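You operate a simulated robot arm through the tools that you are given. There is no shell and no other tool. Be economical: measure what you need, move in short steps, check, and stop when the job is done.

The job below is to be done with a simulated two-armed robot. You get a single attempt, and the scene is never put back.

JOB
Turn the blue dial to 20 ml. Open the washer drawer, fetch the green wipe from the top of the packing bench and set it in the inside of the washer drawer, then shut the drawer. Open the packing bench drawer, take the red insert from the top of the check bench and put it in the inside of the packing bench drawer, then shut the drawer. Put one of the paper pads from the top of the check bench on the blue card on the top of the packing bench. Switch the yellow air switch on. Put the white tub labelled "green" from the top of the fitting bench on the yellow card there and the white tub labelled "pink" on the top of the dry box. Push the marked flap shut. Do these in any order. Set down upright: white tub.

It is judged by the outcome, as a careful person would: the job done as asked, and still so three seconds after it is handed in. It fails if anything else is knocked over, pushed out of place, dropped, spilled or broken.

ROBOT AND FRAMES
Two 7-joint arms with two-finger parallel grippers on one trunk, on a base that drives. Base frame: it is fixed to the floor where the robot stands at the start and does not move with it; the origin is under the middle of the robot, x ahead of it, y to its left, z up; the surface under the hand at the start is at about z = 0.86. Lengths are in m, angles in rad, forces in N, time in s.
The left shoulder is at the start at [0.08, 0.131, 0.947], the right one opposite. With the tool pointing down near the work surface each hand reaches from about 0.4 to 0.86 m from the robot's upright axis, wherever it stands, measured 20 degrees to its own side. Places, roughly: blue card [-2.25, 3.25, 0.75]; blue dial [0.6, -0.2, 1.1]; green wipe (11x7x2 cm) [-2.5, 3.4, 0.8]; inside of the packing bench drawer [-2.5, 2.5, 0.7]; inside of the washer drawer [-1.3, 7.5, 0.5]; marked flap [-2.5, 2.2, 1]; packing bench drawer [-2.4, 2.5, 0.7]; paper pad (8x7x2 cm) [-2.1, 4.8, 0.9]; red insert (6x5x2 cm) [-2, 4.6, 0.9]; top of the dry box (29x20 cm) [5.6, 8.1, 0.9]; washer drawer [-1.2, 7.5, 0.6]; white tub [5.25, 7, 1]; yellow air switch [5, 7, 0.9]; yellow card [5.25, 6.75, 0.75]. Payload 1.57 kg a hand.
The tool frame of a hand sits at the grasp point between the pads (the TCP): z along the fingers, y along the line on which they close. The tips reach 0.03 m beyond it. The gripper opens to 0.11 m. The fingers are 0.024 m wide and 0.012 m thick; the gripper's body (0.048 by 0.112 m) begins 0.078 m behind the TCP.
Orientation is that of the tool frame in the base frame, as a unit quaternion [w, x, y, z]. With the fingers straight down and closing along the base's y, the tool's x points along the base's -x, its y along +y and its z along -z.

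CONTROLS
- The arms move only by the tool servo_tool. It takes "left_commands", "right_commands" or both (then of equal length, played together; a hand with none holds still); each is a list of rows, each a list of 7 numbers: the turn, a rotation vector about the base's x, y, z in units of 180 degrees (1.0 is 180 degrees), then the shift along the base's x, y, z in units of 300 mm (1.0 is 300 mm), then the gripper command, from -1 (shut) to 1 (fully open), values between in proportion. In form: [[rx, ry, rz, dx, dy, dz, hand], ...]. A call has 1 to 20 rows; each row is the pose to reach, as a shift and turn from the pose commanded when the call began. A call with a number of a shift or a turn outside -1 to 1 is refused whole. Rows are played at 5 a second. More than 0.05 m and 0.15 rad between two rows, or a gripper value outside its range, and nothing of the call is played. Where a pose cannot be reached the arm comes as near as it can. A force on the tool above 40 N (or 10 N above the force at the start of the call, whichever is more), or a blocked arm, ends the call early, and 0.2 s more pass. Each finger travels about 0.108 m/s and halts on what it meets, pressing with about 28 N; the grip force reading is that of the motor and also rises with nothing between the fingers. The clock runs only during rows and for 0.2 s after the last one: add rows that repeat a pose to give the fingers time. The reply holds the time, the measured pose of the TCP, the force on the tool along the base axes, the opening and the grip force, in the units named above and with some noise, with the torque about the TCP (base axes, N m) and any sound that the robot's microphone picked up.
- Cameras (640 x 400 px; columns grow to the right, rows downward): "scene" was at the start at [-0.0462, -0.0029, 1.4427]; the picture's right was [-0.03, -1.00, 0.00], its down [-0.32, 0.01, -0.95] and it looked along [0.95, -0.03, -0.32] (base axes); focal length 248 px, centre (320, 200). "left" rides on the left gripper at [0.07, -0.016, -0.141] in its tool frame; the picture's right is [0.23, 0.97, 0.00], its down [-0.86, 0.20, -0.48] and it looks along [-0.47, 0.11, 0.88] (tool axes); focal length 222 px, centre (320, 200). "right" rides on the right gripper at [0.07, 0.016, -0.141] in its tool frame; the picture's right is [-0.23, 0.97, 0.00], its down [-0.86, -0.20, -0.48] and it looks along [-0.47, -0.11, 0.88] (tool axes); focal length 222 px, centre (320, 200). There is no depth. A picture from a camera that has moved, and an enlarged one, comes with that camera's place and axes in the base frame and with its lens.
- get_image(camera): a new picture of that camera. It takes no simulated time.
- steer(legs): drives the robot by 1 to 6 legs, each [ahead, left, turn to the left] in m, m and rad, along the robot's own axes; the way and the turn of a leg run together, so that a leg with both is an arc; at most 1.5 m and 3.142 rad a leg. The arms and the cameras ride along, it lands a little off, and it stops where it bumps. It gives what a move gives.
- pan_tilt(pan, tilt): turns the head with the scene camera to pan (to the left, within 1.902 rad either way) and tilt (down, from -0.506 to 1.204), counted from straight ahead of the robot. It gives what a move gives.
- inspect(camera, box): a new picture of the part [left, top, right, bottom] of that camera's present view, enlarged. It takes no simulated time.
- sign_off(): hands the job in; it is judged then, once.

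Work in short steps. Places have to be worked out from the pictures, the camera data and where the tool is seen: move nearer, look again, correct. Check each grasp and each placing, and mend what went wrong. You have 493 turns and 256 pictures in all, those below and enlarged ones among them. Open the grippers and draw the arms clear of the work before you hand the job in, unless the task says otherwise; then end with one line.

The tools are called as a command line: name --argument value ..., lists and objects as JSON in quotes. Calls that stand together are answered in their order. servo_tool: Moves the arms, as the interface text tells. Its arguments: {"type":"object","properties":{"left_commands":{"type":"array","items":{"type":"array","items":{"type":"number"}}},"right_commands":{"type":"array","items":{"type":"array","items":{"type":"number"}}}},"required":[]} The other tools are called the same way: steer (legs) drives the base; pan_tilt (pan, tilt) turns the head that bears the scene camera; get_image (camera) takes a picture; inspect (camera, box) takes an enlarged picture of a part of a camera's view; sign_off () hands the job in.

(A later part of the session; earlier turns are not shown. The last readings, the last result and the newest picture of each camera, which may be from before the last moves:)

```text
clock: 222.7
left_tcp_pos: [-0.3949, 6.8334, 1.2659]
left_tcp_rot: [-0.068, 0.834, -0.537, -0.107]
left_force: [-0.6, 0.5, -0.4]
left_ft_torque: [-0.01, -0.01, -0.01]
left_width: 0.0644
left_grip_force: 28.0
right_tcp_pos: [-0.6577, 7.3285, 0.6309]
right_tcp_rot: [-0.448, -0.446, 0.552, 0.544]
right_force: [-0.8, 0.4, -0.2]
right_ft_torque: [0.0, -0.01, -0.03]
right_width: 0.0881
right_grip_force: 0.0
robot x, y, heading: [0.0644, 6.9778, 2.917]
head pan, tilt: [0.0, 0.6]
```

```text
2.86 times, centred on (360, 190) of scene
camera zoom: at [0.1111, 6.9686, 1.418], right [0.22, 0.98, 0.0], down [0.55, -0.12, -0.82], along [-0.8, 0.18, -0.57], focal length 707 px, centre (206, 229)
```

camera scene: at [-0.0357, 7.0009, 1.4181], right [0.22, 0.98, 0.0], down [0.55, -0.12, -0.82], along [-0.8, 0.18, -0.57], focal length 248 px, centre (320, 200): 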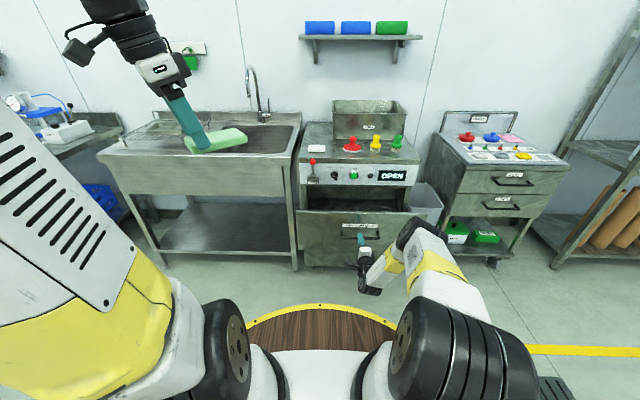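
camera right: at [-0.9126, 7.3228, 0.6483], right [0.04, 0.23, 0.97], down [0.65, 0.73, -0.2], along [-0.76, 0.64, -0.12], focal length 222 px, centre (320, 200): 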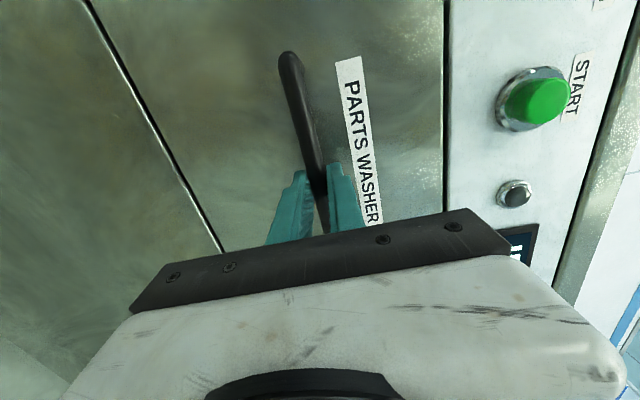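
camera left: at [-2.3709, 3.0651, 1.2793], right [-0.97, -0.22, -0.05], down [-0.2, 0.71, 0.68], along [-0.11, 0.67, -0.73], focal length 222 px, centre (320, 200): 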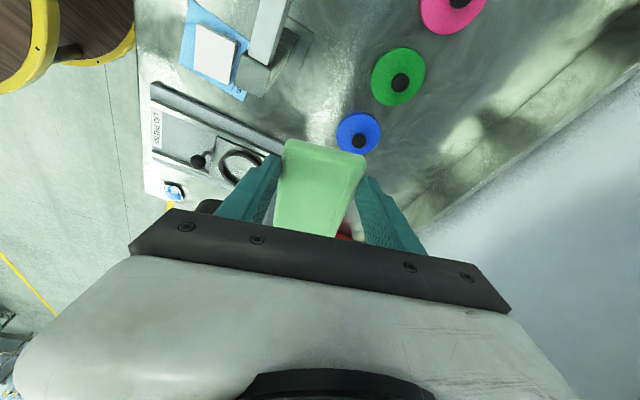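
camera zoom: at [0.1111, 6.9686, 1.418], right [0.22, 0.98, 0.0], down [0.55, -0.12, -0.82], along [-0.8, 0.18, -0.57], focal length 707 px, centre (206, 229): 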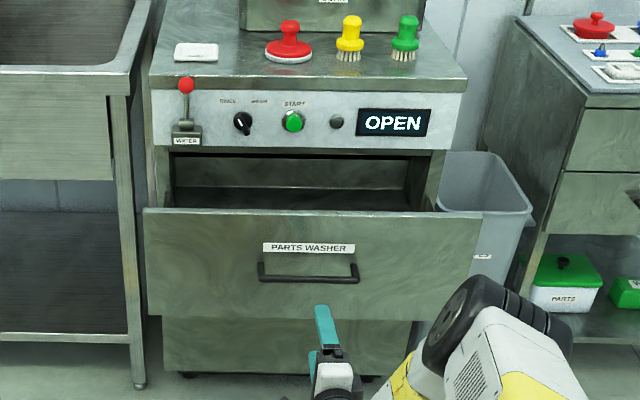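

The drawer is well open. I stow the right hand (reverse of before).

servo_tool --right_commands '[[0.0194, -0.0307, 0.0257, 0.0567, 0.02, 0.061, 0.6], [0.0388, -0.0613, 0.0513, 0.1133, 0.04, 0.123, 0.6], [0.0582, -0.092, 0.077, 0.17, 0.06, 0.184, 0.6], [0.0776, -0.1227, 0.1027, 0.2267, 0.08, 0.245, 0.6], [0.097, -0.1533, 0.1283, 0.2833, 0.1, 0.307, 0.6], [0.1164, -0.184, 0.154, 0.34, 0.12, 0.368, 0.6], [0.1358, -0.2147, 0.1797, 0.3967, 0.14, 0.429, 0.6], [0.1552, -0.2453, 0.2053, 0.4533, 0.16, 0.491, 0.6], [0.1746, -0.276, 0.231, 0.51, 0.18, 0.552, 0.6], [0.194, -0.3067, 0.2567, 0.5667, 0.2, 0.613, 0.6], [0.2134, -0.3373, 0.2823, 0.6233, 0.22, 0.675, 0.6], [0.2328, -0.368, 0.308, 0.68, 0.24, 0.736, 0.6], [0.2522, -0.3987, 0.3337, 0.7367, 0.26, 0.797, 0.6], [0.2716, -0.4293, 0.3593, 0.7933, 0.28, 0.859, 0.6], [0.291, -0.46, 0.385, 0.83, 0.3, 0.95, 0.6], [0.291, -0.46, 0.385, 0.83, 0.3, 0.98, 0.6]]'

servo_tool --right_commands '[[0, 0, 0, 0, 0, 0.15, 1], [0, 0, 0, 0, 0, 0.3, 1], [0, 0, 0, 0, 0, 0.45, 1], [0, 0, 0, 0, 0, 0.6, 1], [0, 0, 0, 0, 0, 0.75, 1], [0, 0, 0, 0, 0, 0.9, 1], [0, 0, 0, 0, 0, 1, 1]]'

servo_tool --left_commands '[[0, 0, -0.041, 0, 0, 0, 0], [0, 0, -0.082, 0, 0, 0, 0], [0, 0, -0.123, 0, 0, 0, 0], [0, 0, -0.164, 0, 0, 0, 0], [0, 0, -0.2045, 0, 0, 0, 0], [0, 0, -0.2045, 0, 0, 0, 0]]'

steer --legs '[[0, -0.5, 0]]'

get_image --camera "left"

get_image --camera "scene"

```text
clock: 226.1
left_tcp_pos: [-0.3975, 6.8322, 1.2654]
left_tcp_rot: [-0.067, 0.834, -0.537, -0.107]
left_force: [-0.5, 0.5, -0.9]
left_ft_torque: [-0.02, -0.01, -0.04]
left_width: 0.0649
left_grip_force: 28.1
right_tcp_pos: [-0.4103, 7.4186, 0.9267]
right_tcp_rot: [-0.004, 0.993, -0.115, 0.01]
right_force: [-0.7, 0.0, -0.2]
right_ft_torque: [-0.01, -0.02, 0.02]
right_width: 0.0881
right_grip_force: 0.0
robot x, y, heading: [0.0605, 6.9815, 2.919]
head pan, tilt: [0.0, 0.6]
```

```text
clock: 227.7
left_tcp_pos: [-0.3971, 6.8328, 1.2662]
left_tcp_rot: [-0.068, 0.834, -0.537, -0.108]
left_force: [0.3, 0.2, 0.2]
left_ft_torque: [-0.03, 0.0, 0.0]
left_width: 0.0646
left_grip_force: 28.1
right_tcp_pos: [-0.4076, 7.4166, 1.2263]
right_tcp_rot: [-0.003, 0.993, -0.115, 0.011]
right_force: [-0.1, 0.1, 0.3]
right_ft_torque: [0.0, -0.02, -0.01]
right_width: 0.1102
right_grip_force: 0.0
robot x, y, heading: [0.0595, 6.9806, 2.922]
head pan, tilt: [0.0, 0.6]
```

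```text
clock: 229.1
left_tcp_pos: [-0.3949, 6.8328, 1.2655]
left_tcp_rot: [0.097, -0.621, 0.774, 0.081]
left_force: [0.0, 0.3, -0.5]
left_ft_torque: [-0.01, 0.01, 0.0]
left_width: 0.0645
left_grip_force: 28.3
right_tcp_pos: [-0.4079, 7.4161, 1.227]
right_tcp_rot: [-0.003, 0.993, -0.115, 0.01]
right_force: [-0.6, 0.3, 0.2]
right_ft_torque: [0.0, -0.03, 0.02]
right_width: 0.11
right_grip_force: 0.1
robot x, y, heading: [0.0607, 6.9798, 2.922]
head pan, tilt: [0.0, 0.6]
```

```text
clock: 232.0
left_tcp_pos: [-0.2835, 7.3273, 1.2662]
left_tcp_rot: [0.099, -0.618, 0.776, 0.081]
left_force: [-0.3, 0.0, -0.2]
left_ft_torque: [0.01, -0.01, -0.02]
left_width: 0.0645
left_grip_force: 28.4
right_tcp_pos: [-0.2907, 7.9101, 1.2267]
right_tcp_rot: [-0.004, 0.993, -0.12, 0.01]
right_force: [1.0, 0.1, -0.4]
right_ft_torque: [-0.01, -0.02, 0.04]
right_width: 0.11
right_grip_force: 0.1
robot x, y, heading: [0.1723, 7.4703, 2.917]
head pan, tilt: [0.0, 0.6]
```

```text
144 pictures are left
camera left: at [-0.2905, 7.2229, 1.3842], right [-1.0, 0.0, -0.05], down [-0.03, 0.73, 0.68], along [0.04, 0.68, -0.73], focal length 222 px, centre (320, 200)
```

left: 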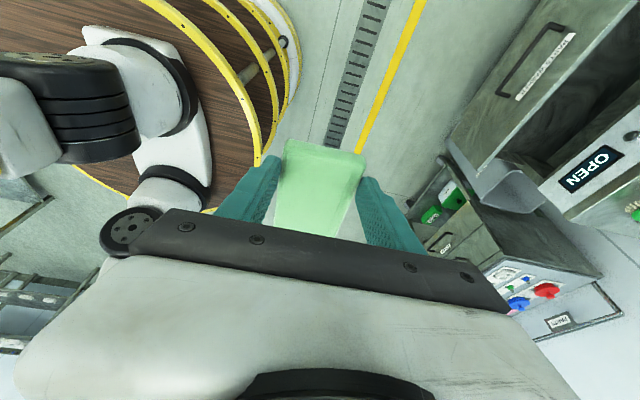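

```text
143 pictures are left
camera scene: at [0.2237, 7.4581, 1.418], right [0.23, 0.97, 0.0], down [0.55, -0.13, -0.82], along [-0.8, 0.19, -0.57], focal length 248 px, centre (320, 200)
```

scene: 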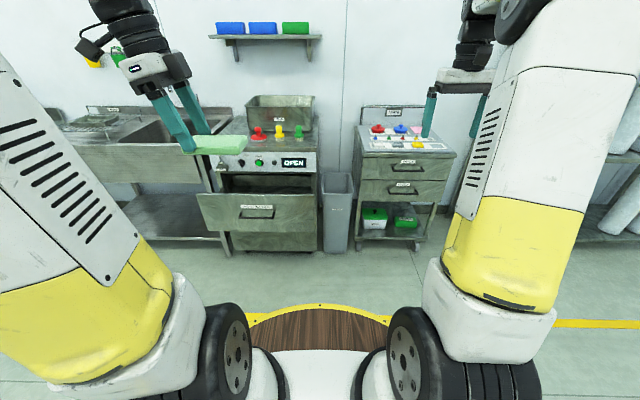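

I drive up to the open drawer so the left hand can reach in.

steer --legs '[[0.47, 0.15, 0]]'

get_image --camera "left"

get_image --camera "scene"

```text
clock: 234.9
left_tcp_pos: [-0.7732, 7.2879, 1.2646]
left_tcp_rot: [0.098, -0.617, 0.777, 0.08]
left_force: [-0.5, -0.4, -0.1]
left_ft_torque: [-0.01, -0.01, 0.02]
left_width: 0.0649
left_grip_force: 28.0
right_tcp_pos: [-0.7788, 7.8707, 1.2259]
right_tcp_rot: [-0.003, 0.993, -0.121, 0.011]
right_force: [0.2, 0.4, -0.4]
right_ft_torque: [0.0, 0.01, 0.04]
right_width: 0.1099
right_grip_force: 0.0
robot x, y, heading: [-0.3188, 7.4295, 2.913]
head pan, tilt: [0.0, 0.6]
```

```text
142 pictures are left
camera left: at [-0.779, 7.1834, 1.3842], right [-1.0, 0.01, -0.05], down [-0.03, 0.73, 0.68], along [0.04, 0.68, -0.73], focal length 222 px, centre (320, 200)
```

left: 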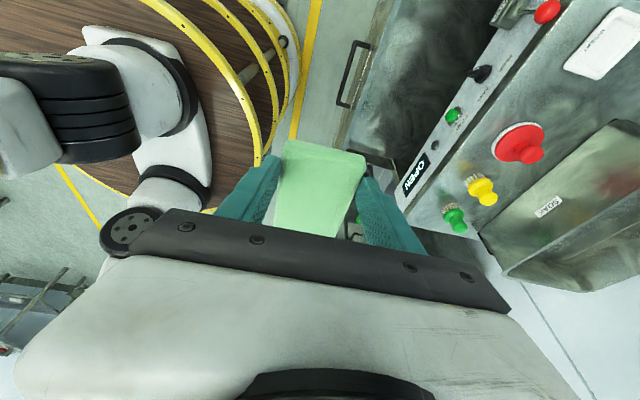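

```text
141 pictures are left
camera scene: at [-0.2641, 7.417, 1.418], right [0.23, 0.97, 0.0], down [0.55, -0.13, -0.83], along [-0.8, 0.19, -0.57], focal length 248 px, centre (320, 200)
```

scene: 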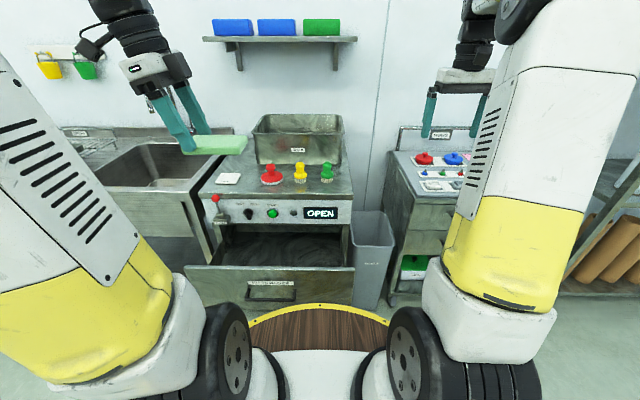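

Handle now at (-0.82,7.365). I aim the hand at (-0.948,7.368), mid-way between the drawer front and the panel, and descend in stages.

servo_tool --left_commands '[[0, 0, 0, -0.1, 0.045, -0.08, 0.0], [0, 0, 0, -0.2, 0.09, -0.16, 0.0], [0, 0, 0, -0.3, 0.135, -0.25, 0.0], [0, 0, 0, -0.4, 0.18, -0.34, 0.0], [0, 0, 0, -0.5, 0.225, -0.43, 0.0], [0, 0, 0, -0.583, 0.267, -0.54, 0.0], [0, 0, 0, -0.583, 0.267, -0.67, 0.0], [0, 0, 0, -0.583, 0.267, -0.8, 0.0], [0, 0, 0, -0.583, 0.267, -0.9, 0.0], [0, 0, 0, -0.583, 0.267, -0.9, 0.0]]'

get_image --camera "left"

get_image --camera "scene"

```text
clock: 237.1
left_tcp_pos: [-0.9478, 7.3683, 0.9944]
left_tcp_rot: [0.098, -0.617, 0.777, 0.08]
left_force: [0.3, 0.1, 0.5]
left_ft_torque: [-0.03, 0.0, -0.03]
left_width: 0.0646
left_grip_force: 28.4
right_tcp_pos: [-0.7773, 7.8726, 1.2282]
right_tcp_rot: [-0.004, 0.993, -0.121, 0.01]
right_force: [-0.4, 0.0, 0.3]
right_ft_torque: [0.01, 0.0, 0.01]
right_width: 0.1101
right_grip_force: 0.1
robot x, y, heading: [-0.3181, 7.4305, 2.909]
head pan, tilt: [0.0, 0.6]
```

```text
140 pictures are left
camera left: at [-0.9543, 7.2635, 1.1124], right [-1.0, 0.01, -0.05], down [-0.03, 0.73, 0.68], along [0.05, 0.68, -0.73], focal length 222 px, centre (320, 200)
```

left: 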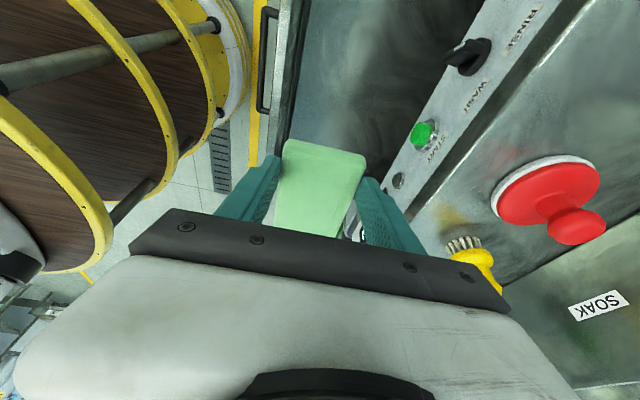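

```text
139 pictures are left
camera scene: at [-0.2643, 7.417, 1.418], right [0.23, 0.97, 0.0], down [0.55, -0.13, -0.82], along [-0.8, 0.19, -0.57], focal length 248 px, centre (320, 200)
```

scene: 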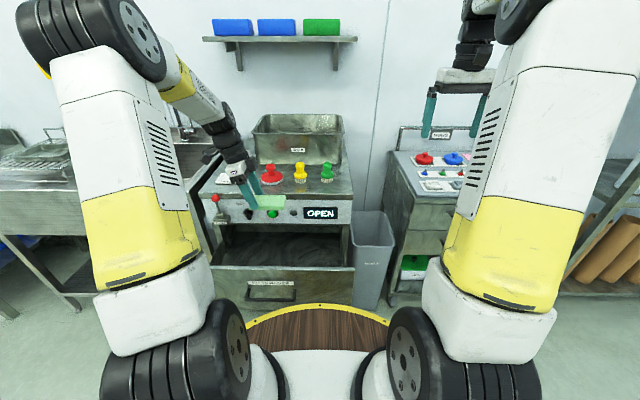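

Re-measured: the drawer's front wall inner edge is x≈-0.892 and the START button tip ≈-1.10. I shift the hand to x≈-0.995 and continue down.

servo_tool --left_commands '[[0, 0, 0, -0.08, 0.018, -0.06, 0.0], [0, 0, 0, -0.155, 0.035, -0.15, 0.0], [0, 0, 0, -0.155, 0.035, -0.28, 0.0], [0, 0, 0, -0.155, 0.035, -0.42, 0.0], [0, 0, 0, -0.155, 0.035, -0.56, 0.0], [0, 0, 0, -0.155, 0.035, -0.7, 0.0], [0, 0, 0, -0.155, 0.035, -0.85, 0.0], [0, 0, 0, -0.155, 0.035, -0.85, 0.0]]'

get_image --camera "left"

inspect --camera "scene" --box '[180, 130, 380, 310]'

```text
clock: 238.9
left_tcp_pos: [-0.9952, 7.3778, 0.7408]
left_tcp_rot: [0.099, -0.616, 0.777, 0.081]
left_force: [-0.3, -0.4, -0.1]
left_ft_torque: [0.01, 0.04, 0.0]
left_width: 0.0645
left_grip_force: 28.1
right_tcp_pos: [-0.777, 7.8708, 1.2255]
right_tcp_rot: [-0.003, 0.993, -0.121, 0.01]
right_force: [-0.2, 0.2, 0.2]
right_ft_torque: [0.01, -0.01, -0.01]
right_width: 0.1101
right_grip_force: 0.1
robot x, y, heading: [-0.3156, 7.428, 2.909]
head pan, tilt: [0.0, 0.6]
```

```text
138 pictures are left
camera left: at [-1.0007, 7.2741, 0.8594], right [-1.0, 0.01, -0.05], down [-0.03, 0.73, 0.68], along [0.04, 0.68, -0.73], focal length 222 px, centre (320, 200)
```

left: 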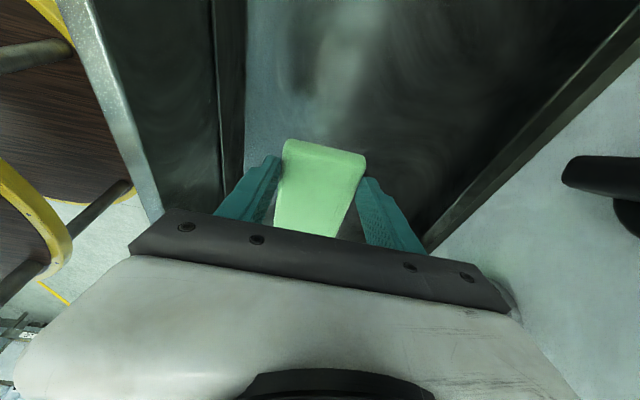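

```text
2.22 times, centred on (280, 220) of scene
camera zoom: at [-0.2643, 7.417, 1.418], right [0.23, 0.97, 0.0], down [0.55, -0.13, -0.82], along [-0.8, 0.19, -0.57], focal length 550 px, centre (409, 156)
```

zoom: 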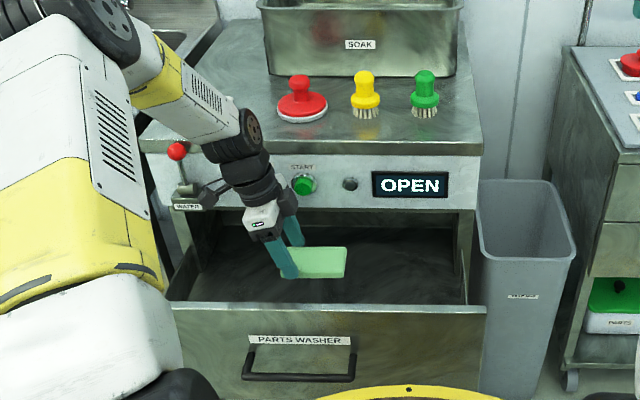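

Clear of the WATER lever. I shift 3 cm right for wall clearance and lower into the drawer.

servo_tool --left_commands '[[0, 0, 0, 0.02, 0.1, 0, 0.0], [0, 0, 0, 0.02, 0.1, -0.12, 0.0], [0, 0, 0, 0.02, 0.1, -0.24, 0.0], [0, 0, 0, 0.02, 0.1, -0.34, 0.0], [0, 0, 0, 0.02, 0.1, -0.4, 0.0], [0, 0, 0, 0.02, 0.1, -0.4, 0.0]]'

get_image --camera "left"

inspect --camera "scene" --box '[180, 170, 380, 310]'

```text
clock: 240.3
left_tcp_pos: [-0.9894, 7.4092, 0.6198]
left_tcp_rot: [0.098, -0.616, 0.778, 0.08]
left_force: [0.1, -0.4, 0.3]
left_ft_torque: [-0.02, -0.03, 0.0]
left_width: 0.0643
left_grip_force: 27.9
right_tcp_pos: [-0.778, 7.8715, 1.2268]
right_tcp_rot: [-0.004, 0.993, -0.121, 0.01]
right_force: [-0.8, 0.9, 0.3]
right_ft_torque: [0.01, 0.02, 0.02]
right_width: 0.11
right_grip_force: 0.1
robot x, y, heading: [-0.3127, 7.4292, 2.904]
head pan, tilt: [0.0, 0.6]
```

```text
136 pictures are left
camera left: at [-0.9944, 7.3047, 0.7393], right [-1.0, 0.01, -0.05], down [-0.03, 0.73, 0.68], along [0.04, 0.68, -0.73], focal length 222 px, centre (320, 200)
```

left: 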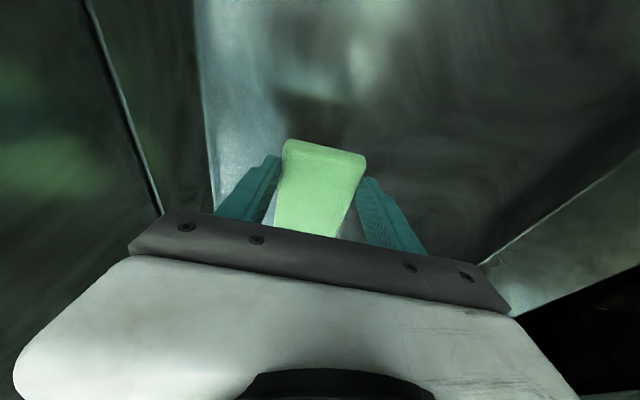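

```text
2.86 times, centred on (280, 240) of scene
camera zoom: at [-0.2643, 7.4171, 1.418], right [0.23, 0.97, 0.0], down [0.55, -0.13, -0.82], along [-0.8, 0.19, -0.57], focal length 707 px, centre (434, 86)
```

zoom: 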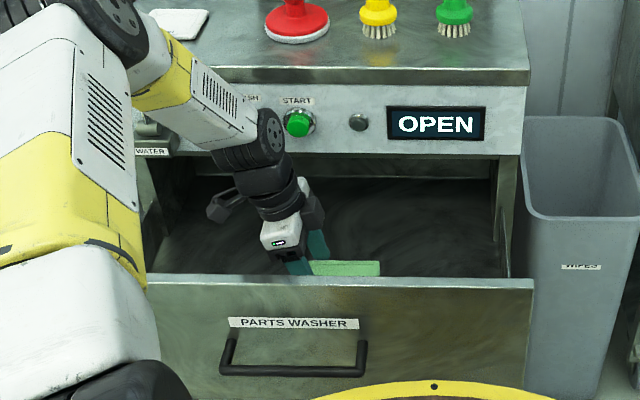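

I lower in small steps until the wipe meets the floor.

servo_tool --left_commands '[[0, 0, 0, 0, 0, -0.017, 0.0], [0, 0, 0, 0, 0, -0.033, 0.0], [0, 0, 0, 0, 0, -0.05, 0.0], [0, 0, 0, 0, 0, -0.067, 0.0], [0, 0, 0, 0, 0, -0.083, 0.0], [0, 0, 0, 0, 0, -0.1, 0.0]]'

get_image --camera "left"

```text
clock: 241.7
left_tcp_pos: [-0.9875, 7.41, 0.5918]
left_tcp_rot: [0.098, -0.616, 0.777, 0.08]
left_force: [-0.1, 1.1, 0.4]
left_ft_torque: [-0.05, 0.0, -0.02]
left_width: 0.0646
left_grip_force: 27.9
right_tcp_pos: [-0.7782, 7.8707, 1.2264]
right_tcp_rot: [-0.003, 0.993, -0.121, 0.01]
right_force: [0.8, 0.1, 0.3]
right_ft_torque: [0.01, -0.01, -0.01]
right_width: 0.1102
right_grip_force: 0.0
robot x, y, heading: [-0.3155, 7.431, 2.911]
head pan, tilt: [0.0, 0.6]
```

```text
134 pictures are left
camera left: at [-0.9943, 7.3045, 0.7095], right [-1.0, 0.01, -0.05], down [-0.03, 0.73, 0.68], along [0.04, 0.68, -0.73], focal length 222 px, centre (320, 200)
```

left: 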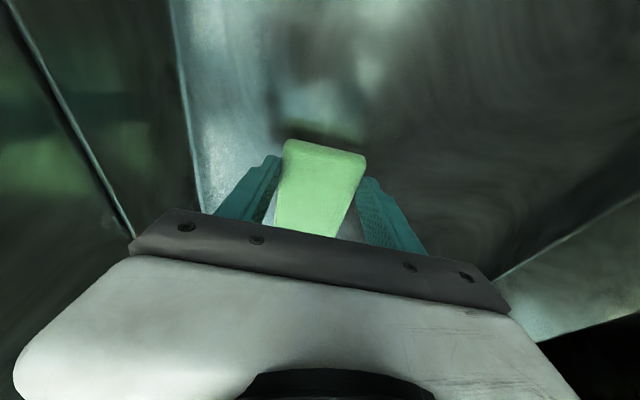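

The reflection is now close; a little further.

servo_tool --left_commands '[[0, 0, 0, 0, 0, -0.012, 0.0], [0, 0, 0, 0, 0, -0.024, 0.0], [0, 0, 0, 0, 0, -0.036, 0.0], [0, 0, 0, 0, 0, -0.048, 0.0], [0, 0, 0, 0, 0, -0.06, 0.0], [0, 0, 0, 0, 0, -0.072, 0.0]]'

```text
clock: 242.5
left_tcp_pos: [-0.9933, 7.4107, 0.5849]
left_tcp_rot: [0.096, -0.617, 0.777, 0.085]
left_force: [-1.8, 0.5, 8.6]
left_ft_torque: [-0.11, -0.01, 0.03]
left_width: 0.0649
left_grip_force: 27.7
right_tcp_pos: [-0.7772, 7.8721, 1.2259]
right_tcp_rot: [-0.003, 0.993, -0.121, 0.011]
right_force: [-0.1, 0.0, 0.1]
right_ft_torque: [-0.01, 0.02, -0.01]
right_width: 0.11
right_grip_force: 0.1
robot x, y, heading: [-0.3135, 7.424, 2.904]
head pan, tilt: [0.0, 0.6]
stopped in row 4 (left hand): the force on the tool passed its limit at 41 N (the readings are from after the stop); the commanded pose is now the measured one
```

Contact. I open the fingers moderately and rise straight up.

servo_tool --left_commands '[[0, 0, 0, 0, 0, 0.004, 0.25], [0, 0, 0, 0, 0, 0.004, 0.5], [0, 0, 0, 0, 0, 0.004, 0.5], [0, 0, 0, 0, 0, 0.1, 0.5], [0, 0, 0, 0, 0, 0.24, 0.5], [0, 0, 0, 0, 0, 0.38, 0.5], [0, 0, 0, 0, 0, 0.52, 0.5], [0, 0, 0, 0, 0, 0.67, 0.5], [0, 0, 0, 0, 0, 0.82, 0.5], [0, 0, 0, 0, 0, 0.97, 0.5]]'

get_image --camera "left"

inspect --camera "scene" --box '[180, 170, 380, 310]'

```text
clock: 244.7
left_tcp_pos: [-0.9948, 7.4092, 0.8766]
left_tcp_rot: [0.096, -0.616, 0.777, 0.083]
left_force: [0.3, 0.5, 0.1]
left_ft_torque: [0.01, -0.03, -0.02]
left_width: 0.0823
left_grip_force: 0.1
right_tcp_pos: [-0.7769, 7.8727, 1.2259]
right_tcp_rot: [-0.003, 0.993, -0.121, 0.01]
right_force: [0.1, -0.1, -0.1]
right_ft_torque: [0.03, -0.03, -0.02]
right_width: 0.11
right_grip_force: 0.0
robot x, y, heading: [-0.3135, 7.4283, 2.909]
head pan, tilt: [0.0, 0.6]
```

```text
133 pictures are left
camera left: at [-0.9995, 7.3055, 0.9946], right [-1.0, 0.01, -0.05], down [-0.03, 0.73, 0.68], along [0.04, 0.68, -0.73], focal length 222 px, centre (320, 200)
```

left: 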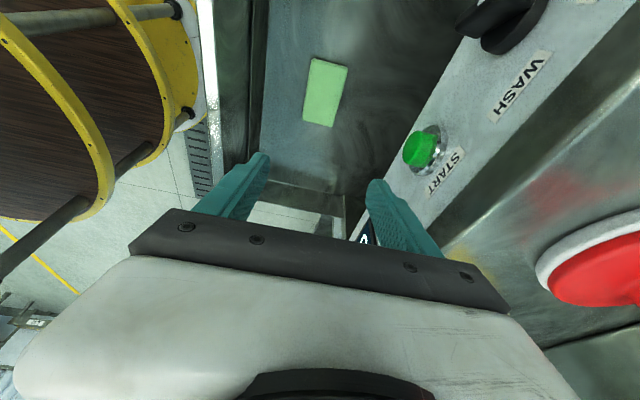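

```text
2.86 times, centred on (280, 240) of scene
camera zoom: at [-0.2646, 7.417, 1.4181], right [0.23, 0.97, 0.0], down [0.55, -0.13, -0.82], along [-0.8, 0.19, -0.57], focal length 707 px, centre (434, 86)
```

zoom: 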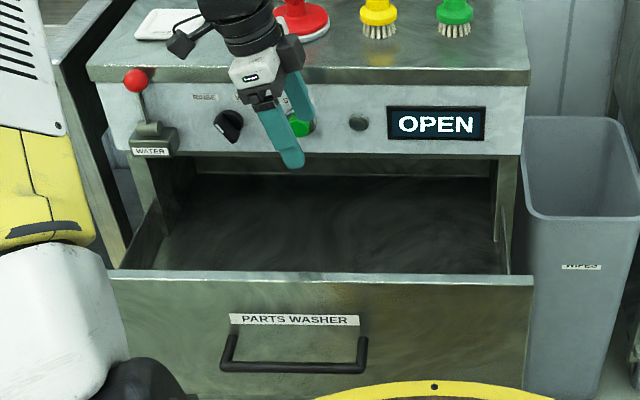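

The wipe lies flat in the drawer and the controls are untouched. I raise and retract the left hand.

servo_tool --left_commands '[[0, 0, 0, 0, 0, 0.15, 0.5], [0, 0, 0, 0, 0, 0.3, 0.5], [0, 0, 0, 0.03, 0, 0.45, 0.5], [0, 0, 0, 0.1, 0, 0.58, 0.5], [0, 0, 0, 0.2, -0.02, 0.7, 0.5], [0, 0, 0, 0.3, -0.05, 0.82, 0.7], [0, 0, 0, 0.4, -0.08, 0.94, 0.8], [0, 0, 0, 0.5, -0.1, 1.0, 1], [0, 0, 0, 0.62, -0.12, 1.0, 1], [0, 0, 0, 0.72, -0.15, 1.0, 1]]'

```text
clock: 246.9
left_tcp_pos: [-0.7757, 7.3653, 1.1768]
left_tcp_rot: [0.097, -0.617, 0.777, 0.084]
left_force: [-0.5, -0.1, 0.2]
left_ft_torque: [0.02, -0.02, 0.01]
left_width: 0.11
left_grip_force: 0.0
right_tcp_pos: [-0.7777, 7.871, 1.2263]
right_tcp_rot: [-0.003, 0.993, -0.121, 0.01]
right_force: [-0.7, 0.1, 0.3]
right_ft_torque: [-0.03, -0.04, 0.02]
right_width: 0.1101
right_grip_force: 0.0
robot x, y, heading: [-0.3132, 7.428, 2.909]
head pan, tilt: [0.0, 0.6]
```

I turn the left hand back to its normal straight-down pose.

servo_tool --left_commands '[[-0.0068, -0.0047, 0.0454, 0, 0, 0.02, 1], [-0.0136, -0.0094, 0.0907, 0, 0, 0.04, 1], [-0.0204, -0.0141, 0.1361, 0, 0, 0.06, 1], [-0.0272, -0.0188, 0.1815, 0, 0, 0.08, 1], [-0.034, -0.0235, 0.2268, 0, 0, 0.1, 1], [-0.0408, -0.0281, 0.2722, 0, 0, 0.12, 1], [-0.0476, -0.0328, 0.3175, 0, 0, 0.14, 1], [-0.0544, -0.0375, 0.3629, 0, 0, 0.16, 1], [-0.0612, -0.0422, 0.4083, 0, 0, 0.18, 1], [-0.068, -0.0469, 0.4536, 0, 0, 0.2, 1], [-0.0748, -0.0516, 0.499, 0, 0, 0.22, 1], [-0.0748, -0.0516, 0.499, 0, 0, 0.25, 1]]'

steer --legs '[[-0.1, 0.38, 0]]'

get_image --camera "right"

get_image --camera "scene"

```text
clock: 249.5
left_tcp_pos: [-0.7769, 7.3655, 1.2498]
left_tcp_rot: [0.0, 0.994, -0.11, 0.0]
left_force: [-0.5, -0.7, -0.2]
left_ft_torque: [0.0, 0.04, 0.0]
left_width: 0.1098
left_grip_force: 0.1
right_tcp_pos: [-0.7792, 7.8709, 1.2257]
right_tcp_rot: [-0.003, 0.993, -0.121, 0.01]
right_force: [0.2, -0.1, 0.2]
right_ft_torque: [0.03, 0.0, 0.03]
right_width: 0.1101
right_grip_force: 0.1
robot x, y, heading: [-0.3148, 7.4305, 2.908]
head pan, tilt: [0.0, 0.6]
```

```text
clock: 252.0
left_tcp_pos: [-0.7698, 6.9725, 1.2494]
left_tcp_rot: [0.0, 0.993, -0.114, -0.001]
left_force: [-0.3, 0.0, -0.7]
left_ft_torque: [-0.03, 0.0, 0.01]
left_width: 0.1101
left_grip_force: 0.1
right_tcp_pos: [-0.7676, 7.4777, 1.226]
right_tcp_rot: [-0.002, 0.992, -0.124, 0.01]
right_force: [1.6, 0.3, 0.3]
right_ft_torque: [-0.02, -0.01, -0.01]
right_width: 0.1099
right_grip_force: 0.0
robot x, y, heading: [-0.3034, 7.0328, 2.9]
head pan, tilt: [0.0, 0.6]
```

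```text
131 pictures are left
camera right: at [-0.706, 7.445, 1.3687], right [-0.46, -0.89, -0.01], down [-0.79, 0.4, 0.46], along [-0.41, 0.22, -0.89], focal length 222 px, centre (320, 200)
```

right: 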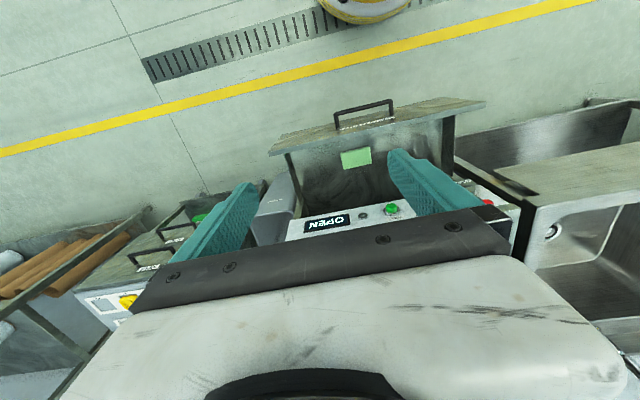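

```text
130 pictures are left
camera scene: at [-0.2568, 7.0213, 1.418], right [0.24, 0.97, 0.0], down [0.55, -0.13, -0.82], along [-0.8, 0.2, -0.57], focal length 248 px, centre (320, 200)
```

scene: 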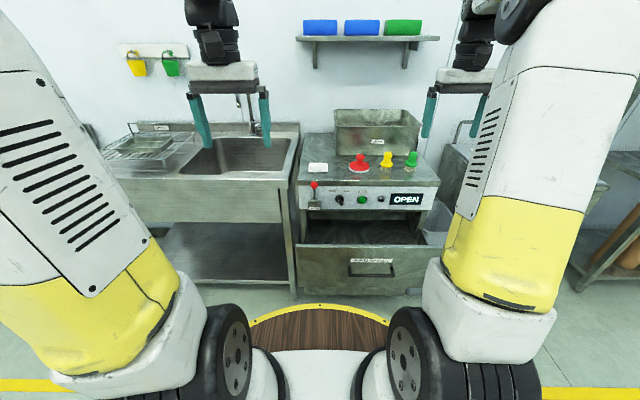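

The wipe is visible in the drawer; handle at (-0.826,7.358). I bring the closed right hand down in front of it.

servo_tool --right_commands '[[0, 0, 0, 0.02, -0.1, -0.08, 0], [0, 0, 0, 0.02, -0.2, -0.16, -0.6], [0, 0, 0, 0.02, -0.3, -0.25, -1], [0, 0, 0, 0.02, -0.4, -0.35, -1], [0, 0, 0, 0.02, -0.443, -0.48, -1], [0, 0, 0, 0.02, -0.443, -0.61, -1], [0, 0, 0, 0.02, -0.443, -0.75, -1], [0, 0, 0, 0.02, -0.443, -0.88, -1], [0, 0, 0, 0.02, -0.443, -1.0, -1]]'

servo_tool --right_commands '[[0, 0, 0, 0, 0, -0.15, -1], [0, 0, 0, 0, 0, -0.3, -1], [0, 0, 0, 0, 0, -0.45, -1], [0, 0, 0, 0, 0, -0.6, -1], [0, 0, 0, 0, 0, -0.75, -1], [0, 0, 0, 0, 0, -0.92, -1], [0, 0, 0, 0, 0, -0.92, -1]]'

get_image --camera "right"

inspect --camera "scene" --box '[280, 160, 480, 300]'

```text
clock: 254.0
left_tcp_pos: [-0.7695, 6.9725, 1.2496]
left_tcp_rot: [0.0, 0.993, -0.114, 0.0]
left_force: [0.4, -0.5, -0.4]
left_ft_torque: [-0.01, 0.04, -0.03]
left_width: 0.1102
left_grip_force: 0.2
right_tcp_pos: [-0.7625, 7.3441, 0.9257]
right_tcp_rot: [-0.003, 0.992, -0.124, 0.01]
right_force: [0.2, -0.1, 0.1]
right_ft_torque: [0.0, 0.01, 0.0]
right_width: 0.0
right_grip_force: 21.8
robot x, y, heading: [-0.3092, 7.0374, 2.902]
head pan, tilt: [0.0, 0.6]
```

```text
refused: row 6 steps farther than a row can; nothing moved
```

```text
129 pictures are left
camera right: at [-0.7013, 7.3116, 1.0691], right [-0.46, -0.89, -0.01], down [-0.79, 0.4, 0.46], along [-0.41, 0.22, -0.89], focal length 222 px, centre (320, 200)
```

right: 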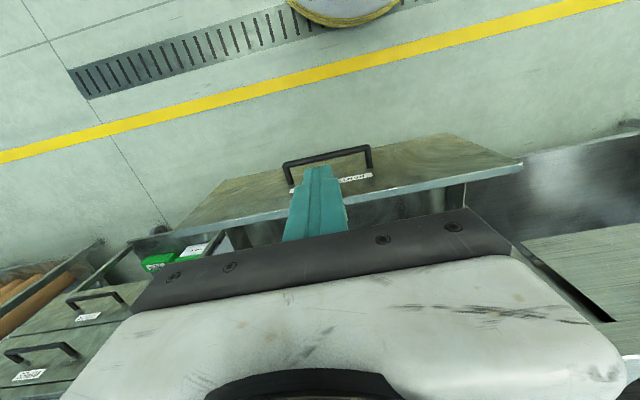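

```text
2.86 times, centred on (380, 230) of scene
camera zoom: at [-0.2566, 7.0211, 1.418], right [0.24, 0.97, 0.0], down [0.55, -0.13, -0.83], along [-0.8, 0.2, -0.56], focal length 707 px, centre (149, 114)
```

zoom: 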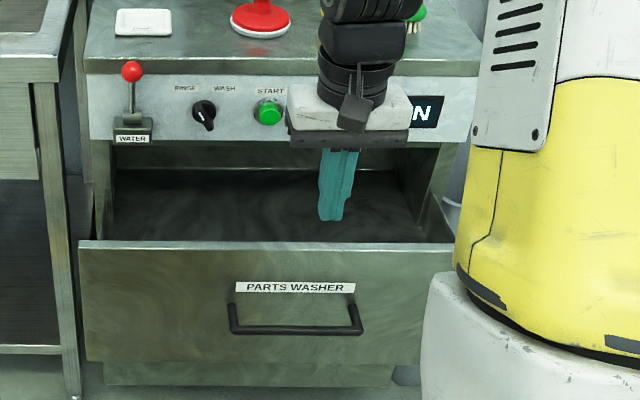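

Handle at (-0.818,7.36); the fingers are about 5 cm in front of it. Resend the descent with even steps.

servo_tool --right_commands '[[0, 0, 0, 0.03, 0, -0.13, -1], [0, 0, 0, 0.03, 0, -0.26, -1], [0, 0, 0, 0.03, 0, -0.39, -1], [0, 0, 0, 0.03, 0, -0.52, -1], [0, 0, 0, 0.03, 0, -0.65, -1], [0, 0, 0, 0.03, 0, -0.78, -1], [0, 0, 0, 0.03, 0, -0.92, -1], [0, 0, 0, 0.03, 0, -0.92, -1]]'

get_image --camera "right"

```text
clock: 255.8
left_tcp_pos: [-0.7691, 6.9724, 1.2495]
left_tcp_rot: [0.0, 0.994, -0.114, 0.0]
left_force: [0.0, 0.9, 0.9]
left_ft_torque: [0.01, -0.02, 0.02]
left_width: 0.1098
left_grip_force: 0.1
right_tcp_pos: [-0.7538, 7.3458, 0.6514]
right_tcp_rot: [-0.003, 0.992, -0.125, 0.01]
right_force: [0.4, 0.2, 0.1]
right_ft_torque: [0.01, 0.02, -0.01]
right_width: 0.0
right_grip_force: 21.8
robot x, y, heading: [-0.3093, 7.032, 2.903]
head pan, tilt: [0.0, 0.6]
```

```text
127 pictures are left
camera right: at [-0.6917, 7.3126, 0.793], right [-0.46, -0.89, -0.01], down [-0.79, 0.4, 0.46], along [-0.41, 0.22, -0.89], focal length 222 px, centre (320, 200)
```

right: 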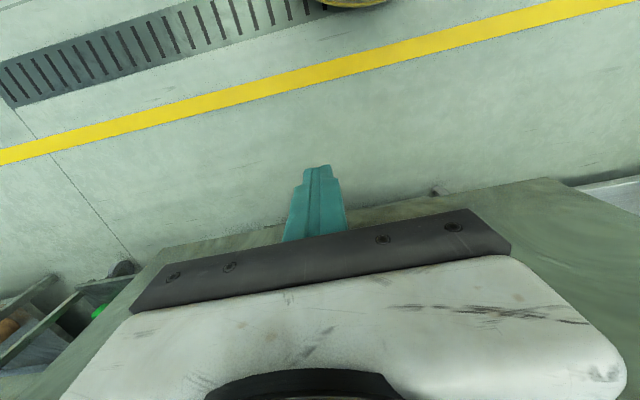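

I tilt the hand back 15° so its upper part stays clear of the control panel, then push the drawer in.

servo_tool --right_commands '[[0.0092, 0.0407, 0, 0, 0, 0, -1], [0.0183, 0.0813, 0, 0, 0, 0, -1], [0.0183, 0.0813, 0, -0.1, 0.023, 0, -1], [0.0183, 0.0813, 0, -0.19, 0.043, 0, -1], [0.0183, 0.0813, 0, -0.28, 0.063, 0, -1], [0.0183, 0.0813, 0, -0.37, 0.083, 0, -1], [0.0183, 0.0813, 0, -0.46, 0.104, 0, -1], [0.0183, 0.0813, 0, -0.55, 0.124, 0, -1], [0.0183, 0.0813, 0, -0.64, 0.144, 0, -1], [0.0183, 0.0813, 0, -0.73, 0.165, 0, -1], [0.0183, 0.0813, 0, -0.8, 0.18, 0, -1], [0.0183, 0.0813, 0, -0.85, 0.192, 0, -1]]'

get_image --camera "scene"

```text
clock: 258.4
left_tcp_pos: [-0.7698, 6.9725, 1.2494]
left_tcp_rot: [0.0, 0.994, -0.114, 0.0]
left_force: [-0.1, 0.3, -0.2]
left_ft_torque: [-0.02, 0.02, 0.01]
left_width: 0.1101
left_grip_force: 0.0
right_tcp_pos: [-1.0068, 7.4019, 0.6511]
right_tcp_rot: [-0.016, 0.985, -0.124, -0.12]
right_force: [0.2, -0.2, -0.1]
right_ft_torque: [-0.01, -0.01, 0.03]
right_width: 0.0
right_grip_force: 21.6
robot x, y, heading: [-0.3076, 7.0325, 2.902]
head pan, tilt: [0.0, 0.6]
```

```text
126 pictures are left
camera scene: at [-0.2568, 7.0211, 1.418], right [0.24, 0.97, 0.0], down [0.55, -0.13, -0.82], along [-0.8, 0.2, -0.57], focal length 248 px, centre (320, 200)
```

scene: 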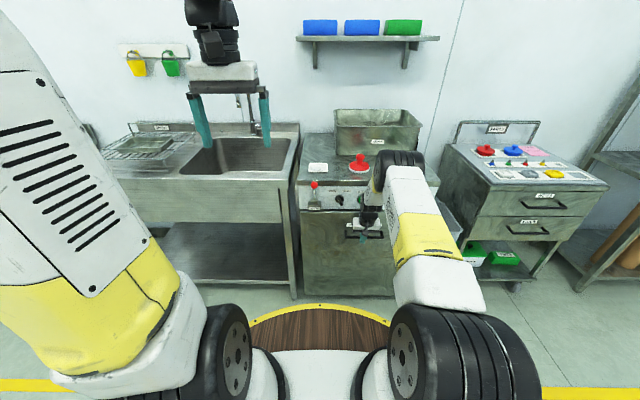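

Nearly shut. I push on until it stops.

servo_tool --right_commands '[[0, 0, 0, -0.03, 0.007, 0, -1], [0, 0, 0, -0.06, 0.0135, 0, -1], [0, 0, 0, -0.09, 0.02, 0, -1], [0, 0, 0, -0.11, 0.025, 0, -1], [0, 0, 0, -0.13, 0.029, 0, -1]]'

inspect --camera "scene" --box '[280, 150, 480, 300]'

```text
clock: 259.4
left_tcp_pos: [-0.7688, 6.9726, 1.25]
left_tcp_rot: [0.0, 0.994, -0.113, 0.001]
left_force: [-0.4, -0.8, 0.7]
left_ft_torque: [-0.02, 0.01, 0.0]
left_width: 0.1101
left_grip_force: 0.1
right_tcp_pos: [-1.0303, 7.4086, 0.6447]
right_tcp_rot: [-0.014, 0.986, -0.124, -0.109]
right_force: [1.9, -0.7, -2.7]
right_ft_torque: [0.0, -0.05, -0.01]
right_width: 0.0
right_grip_force: 21.5
robot x, y, heading: [-0.3077, 7.0336, 2.902]
head pan, tilt: [0.0, 0.6]
stopped in row 4 (right hand): the force on the tool passed its limit at 54 N (the readings are from after the stop); the commanded pose is now the measured one
```

```text
2.67 times, centred on (380, 225) of scene
camera zoom: at [-0.2563, 7.021, 1.418], right [0.24, 0.97, 0.0], down [0.55, -0.13, -0.83], along [-0.8, 0.2, -0.57], focal length 660 px, centre (160, 133)
```

zoom: 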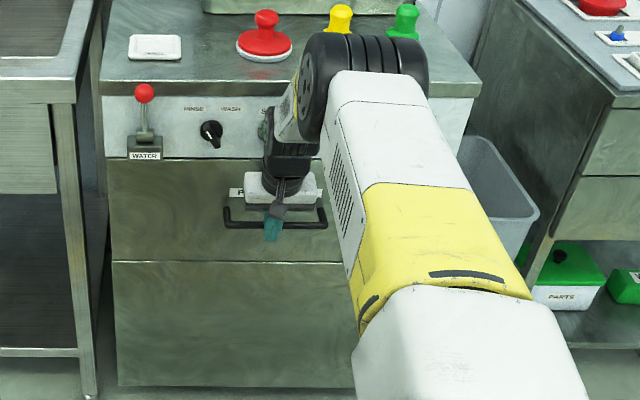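

Shut. I withdraw, untilt and raise the right hand.

servo_tool --right_commands '[[0, 0, 0, 0.12, -0.027, 0, -1], [0, 0, 0, 0.25, -0.055, 0, -1], [0, 0, 0, 0.38, -0.085, 0, -1], [-0.0092, -0.0407, 0, 0.5, -0.11, 0.03, -1], [-0.0183, -0.0813, 0, 0.6, -0.13, 0.1, -1], [-0.0183, -0.0813, 0, 0.68, -0.13, 0.24, 0], [-0.0183, -0.0813, 0, 0.7, -0.11, 0.38, 0.5], [-0.0183, -0.0813, 0, 0.7, -0.08, 0.52, 1], [-0.0183, -0.0813, 0, 0.7, -0.04, 0.66, 1], [-0.0183, -0.0813, 0, 0.7, 0, 0.8, 1], [-0.0183, -0.0813, 0, 0.7, 0.04, 0.94, 1]]'

servo_tool --right_commands '[[0, 0, 0, 0, 0.05, 0.15, 1], [0, 0, 0, 0, 0.1, 0.3, 1], [0, 0, 0, 0, 0.15, 0.45, 1], [0, 0, 0, 0, 0.2, 0.6, 1], [0, 0, 0, 0, 0.25, 0.75, 1], [0, 0, 0, 0, 0.3, 0.9, 1], [0, 0, 0, 0, 0.3, 1.0, 1]]'

get_image --camera "scene"

```text
clock: 261.8
left_tcp_pos: [-0.7689, 6.9736, 1.2487]
left_tcp_rot: [0.0, 0.993, -0.114, 0.001]
left_force: [-0.4, 0.2, -0.8]
left_ft_torque: [0.0, -0.01, -0.03]
left_width: 0.1099
left_grip_force: 0.1
right_tcp_pos: [-0.8181, 7.4194, 0.9282]
right_tcp_rot: [-0.003, 0.992, -0.123, 0.02]
right_force: [0.6, 1.0, -0.3]
right_ft_torque: [0.0, -0.02, 0.0]
right_width: 0.1101
right_grip_force: 0.0
robot x, y, heading: [-0.3057, 7.0282, 2.905]
head pan, tilt: [0.0, 0.6]
```

```text
clock: 263.4
left_tcp_pos: [-0.7689, 6.9729, 1.2503]
left_tcp_rot: [0.0, 0.994, -0.113, 0.001]
left_force: [-0.1, -0.8, 0.3]
left_ft_torque: [-0.01, -0.01, 0.0]
left_width: 0.1101
left_grip_force: 0.0
right_tcp_pos: [-0.8211, 7.5085, 1.2274]
right_tcp_rot: [-0.002, 0.992, -0.124, 0.021]
right_force: [-0.7, -0.5, -0.2]
right_ft_torque: [-0.01, 0.03, 0.05]
right_width: 0.1101
right_grip_force: 0.1
robot x, y, heading: [-0.3047, 7.0346, 2.904]
head pan, tilt: [0.0, 0.6]
```

```text
124 pictures are left
camera scene: at [-0.2564, 7.0211, 1.418], right [0.24, 0.97, 0.0], down [0.55, -0.13, -0.82], along [-0.8, 0.2, -0.57], focal length 248 px, centre (320, 200)
```

scene: 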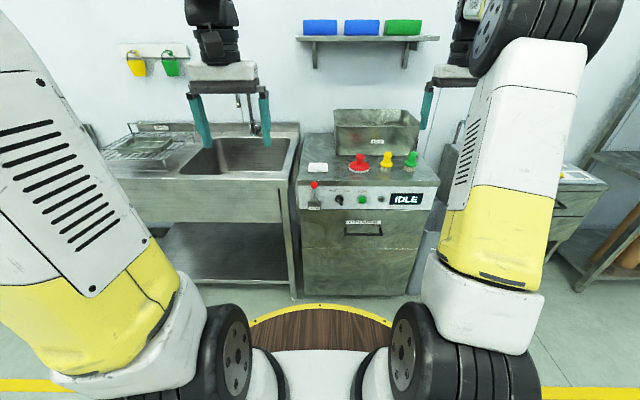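

IDLE again and shut. Now to the fitting bench at x≈5. I back away, turn to face +x and look.

steer --legs '[[-0.4, 0, 0], [0, 0, -2.9]]'

pan_tilt --pan 0 --tilt 0.2

get_image --camera "scene"

```text
clock: 272.7
left_tcp_pos: [0.5182, 7.1017, 1.2501]
left_tcp_rot: [-0.001, 0.001, 1.0, 0.0]
left_force: [0.2, -0.3, -0.1]
left_ft_torque: [0.0, -0.07, 0.02]
left_width: 0.1101
left_grip_force: 0.2
right_tcp_pos: [0.6895, 6.5925, 1.2265]
right_tcp_rot: [-0.02, 0.01, 1.0, -0.003]
right_force: [-0.4, -0.6, -0.3]
right_ft_torque: [0.02, -0.02, -0.02]
right_width: 0.1099
right_grip_force: 0.1
robot x, y, heading: [0.0819, 6.9341, -0.014]
head pan, tilt: [0.0, 0.6]
```

```text
clock: 273.6
left_tcp_pos: [0.5183, 7.1025, 1.2493]
left_tcp_rot: [-0.001, 0.0, 1.0, 0.0]
left_force: [1.1, 0.6, -0.5]
left_ft_torque: [-0.01, -0.01, -0.01]
left_width: 0.1099
left_grip_force: 0.1
right_tcp_pos: [0.6894, 6.593, 1.2263]
right_tcp_rot: [-0.021, 0.011, 1.0, -0.004]
right_force: [-0.6, -0.3, -0.1]
right_ft_torque: [-0.02, -0.02, -0.01]
right_width: 0.1098
right_grip_force: 0.0
robot x, y, heading: [0.0844, 6.9365, -0.015]
head pan, tilt: [0.0, 0.201]
```

```text
123 pictures are left
camera scene: at [0.0352, 6.9391, 1.4547], right [-0.01, -1.0, 0.0], down [-0.2, 0.0, -0.98], along [0.98, -0.01, -0.2], focal length 248 px, centre (320, 200)
```

scene: 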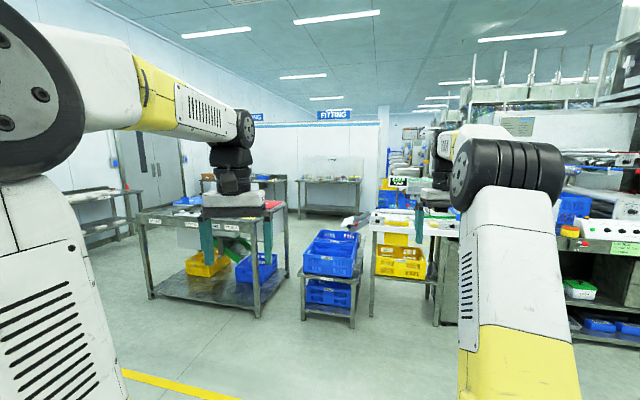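

The fitting bench is far ahead behind island tables. I look left and right to find a way round.

pan_tilt --pan 0.8 --tilt 0.3

get_image --camera "scene"

pan_tilt --pan -0.7 --tilt 0.3

get_image --camera "scene"

```text
clock: 274.7
left_tcp_pos: [0.5179, 7.1024, 1.2502]
left_tcp_rot: [0.0, 0.0, 1.0, -0.001]
left_force: [-0.1, -0.1, 0.4]
left_ft_torque: [0.01, -0.01, -0.01]
left_width: 0.1101
left_grip_force: 0.1
right_tcp_pos: [0.6903, 6.5919, 1.227]
right_tcp_rot: [-0.019, 0.011, 1.0, -0.004]
right_force: [-0.5, -0.2, -0.1]
right_ft_torque: [-0.02, 0.01, 0.0]
right_width: 0.1097
right_grip_force: 0.0
robot x, y, heading: [0.0813, 6.9384, -0.016]
head pan, tilt: [0.799, 0.3]
```

```text
122 pictures are left
camera scene: at [0.0079, 7.0063, 1.4455], right [0.71, -0.71, 0.0], down [-0.21, -0.21, -0.96], along [0.67, 0.68, -0.3], focal length 248 px, centre (320, 200)
```

scene: 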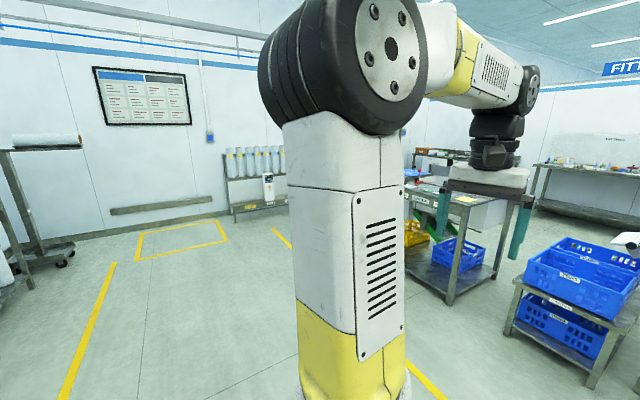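

```text
clock: 276.3
left_tcp_pos: [0.5166, 7.1032, 1.2491]
left_tcp_rot: [-0.002, 0.0, 1.0, 0.0]
left_force: [0.2, 0.3, 0.4]
left_ft_torque: [0.01, 0.0, -0.02]
left_width: 0.11
left_grip_force: 0.1
right_tcp_pos: [0.6907, 6.593, 1.2261]
right_tcp_rot: [-0.02, 0.011, 1.0, -0.004]
right_force: [-0.7, 0.0, 0.6]
right_ft_torque: [-0.02, -0.01, -0.02]
right_width: 0.11
right_grip_force: 0.1
robot x, y, heading: [0.0815, 6.9396, -0.013]
head pan, tilt: [-0.7, 0.3]
```

```text
121 pictures are left
camera scene: at [0.0127, 6.8792, 1.4455], right [-0.65, -0.76, 0.0], down [-0.22, 0.19, -0.96], along [0.72, -0.62, -0.3], focal length 248 px, centre (320, 200)
```

scene: 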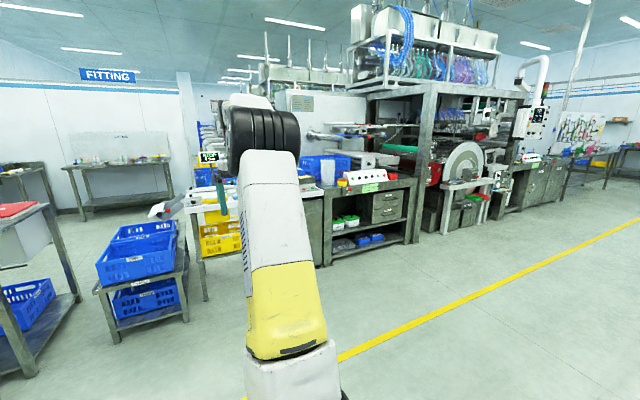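

The way round is on the left of the island table. I strafe left to y≈9.1 and look ahead.

steer --legs '[[0.1, 1.1, 0.015], [0.1, 1.1, 0]]'

pan_tilt --pan 0 --tilt 0.3

get_image --camera "scene"

```text
clock: 287.2
left_tcp_pos: [0.6911, 9.3247, 1.2497]
left_tcp_rot: [-0.001, -0.017, 1.0, 0.0]
left_force: [-0.5, 0.3, -0.4]
left_ft_torque: [0.04, 0.01, 0.03]
left_width: 0.1102
left_grip_force: 0.1
right_tcp_pos: [0.8797, 8.8219, 1.2273]
right_tcp_rot: [-0.02, -0.007, 1.0, -0.004]
right_force: [-0.8, -0.8, 0.2]
right_ft_torque: [-0.03, -0.03, 0.0]
right_width: 0.1098
right_grip_force: 0.0
robot x, y, heading: [0.2592, 9.1458, 0.028]
head pan, tilt: [-0.7, 0.3]
```

```text
clock: 288.3
left_tcp_pos: [0.6914, 9.3249, 1.2489]
left_tcp_rot: [-0.001, -0.018, 1.0, 0.0]
left_force: [1.0, 1.1, 1.1]
left_ft_torque: [0.01, -0.01, -0.02]
left_width: 0.1098
left_grip_force: 0.1
right_tcp_pos: [0.8808, 8.8214, 1.2269]
right_tcp_rot: [-0.02, -0.007, 1.0, -0.004]
right_force: [0.3, -0.2, 0.3]
right_ft_torque: [-0.01, 0.01, 0.0]
right_width: 0.1101
right_grip_force: 0.0
robot x, y, heading: [0.2621, 9.146, 0.021]
head pan, tilt: [0.0, 0.3]
```

```text
120 pictures are left
camera scene: at [0.2144, 9.1449, 1.4455], right [0.02, -1.0, 0.0], down [-0.3, -0.01, -0.96], along [0.95, 0.02, -0.3], focal length 248 px, centre (320, 200)
```

scene: 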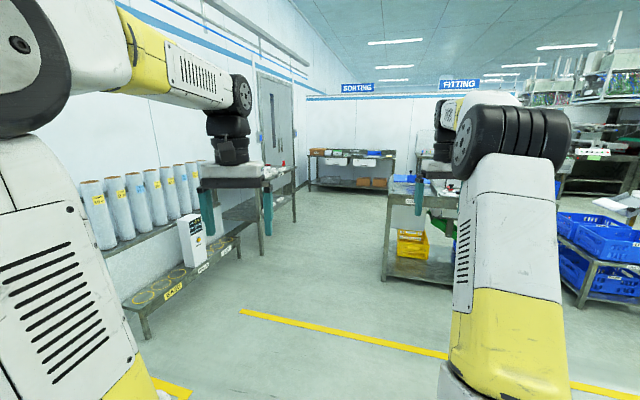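

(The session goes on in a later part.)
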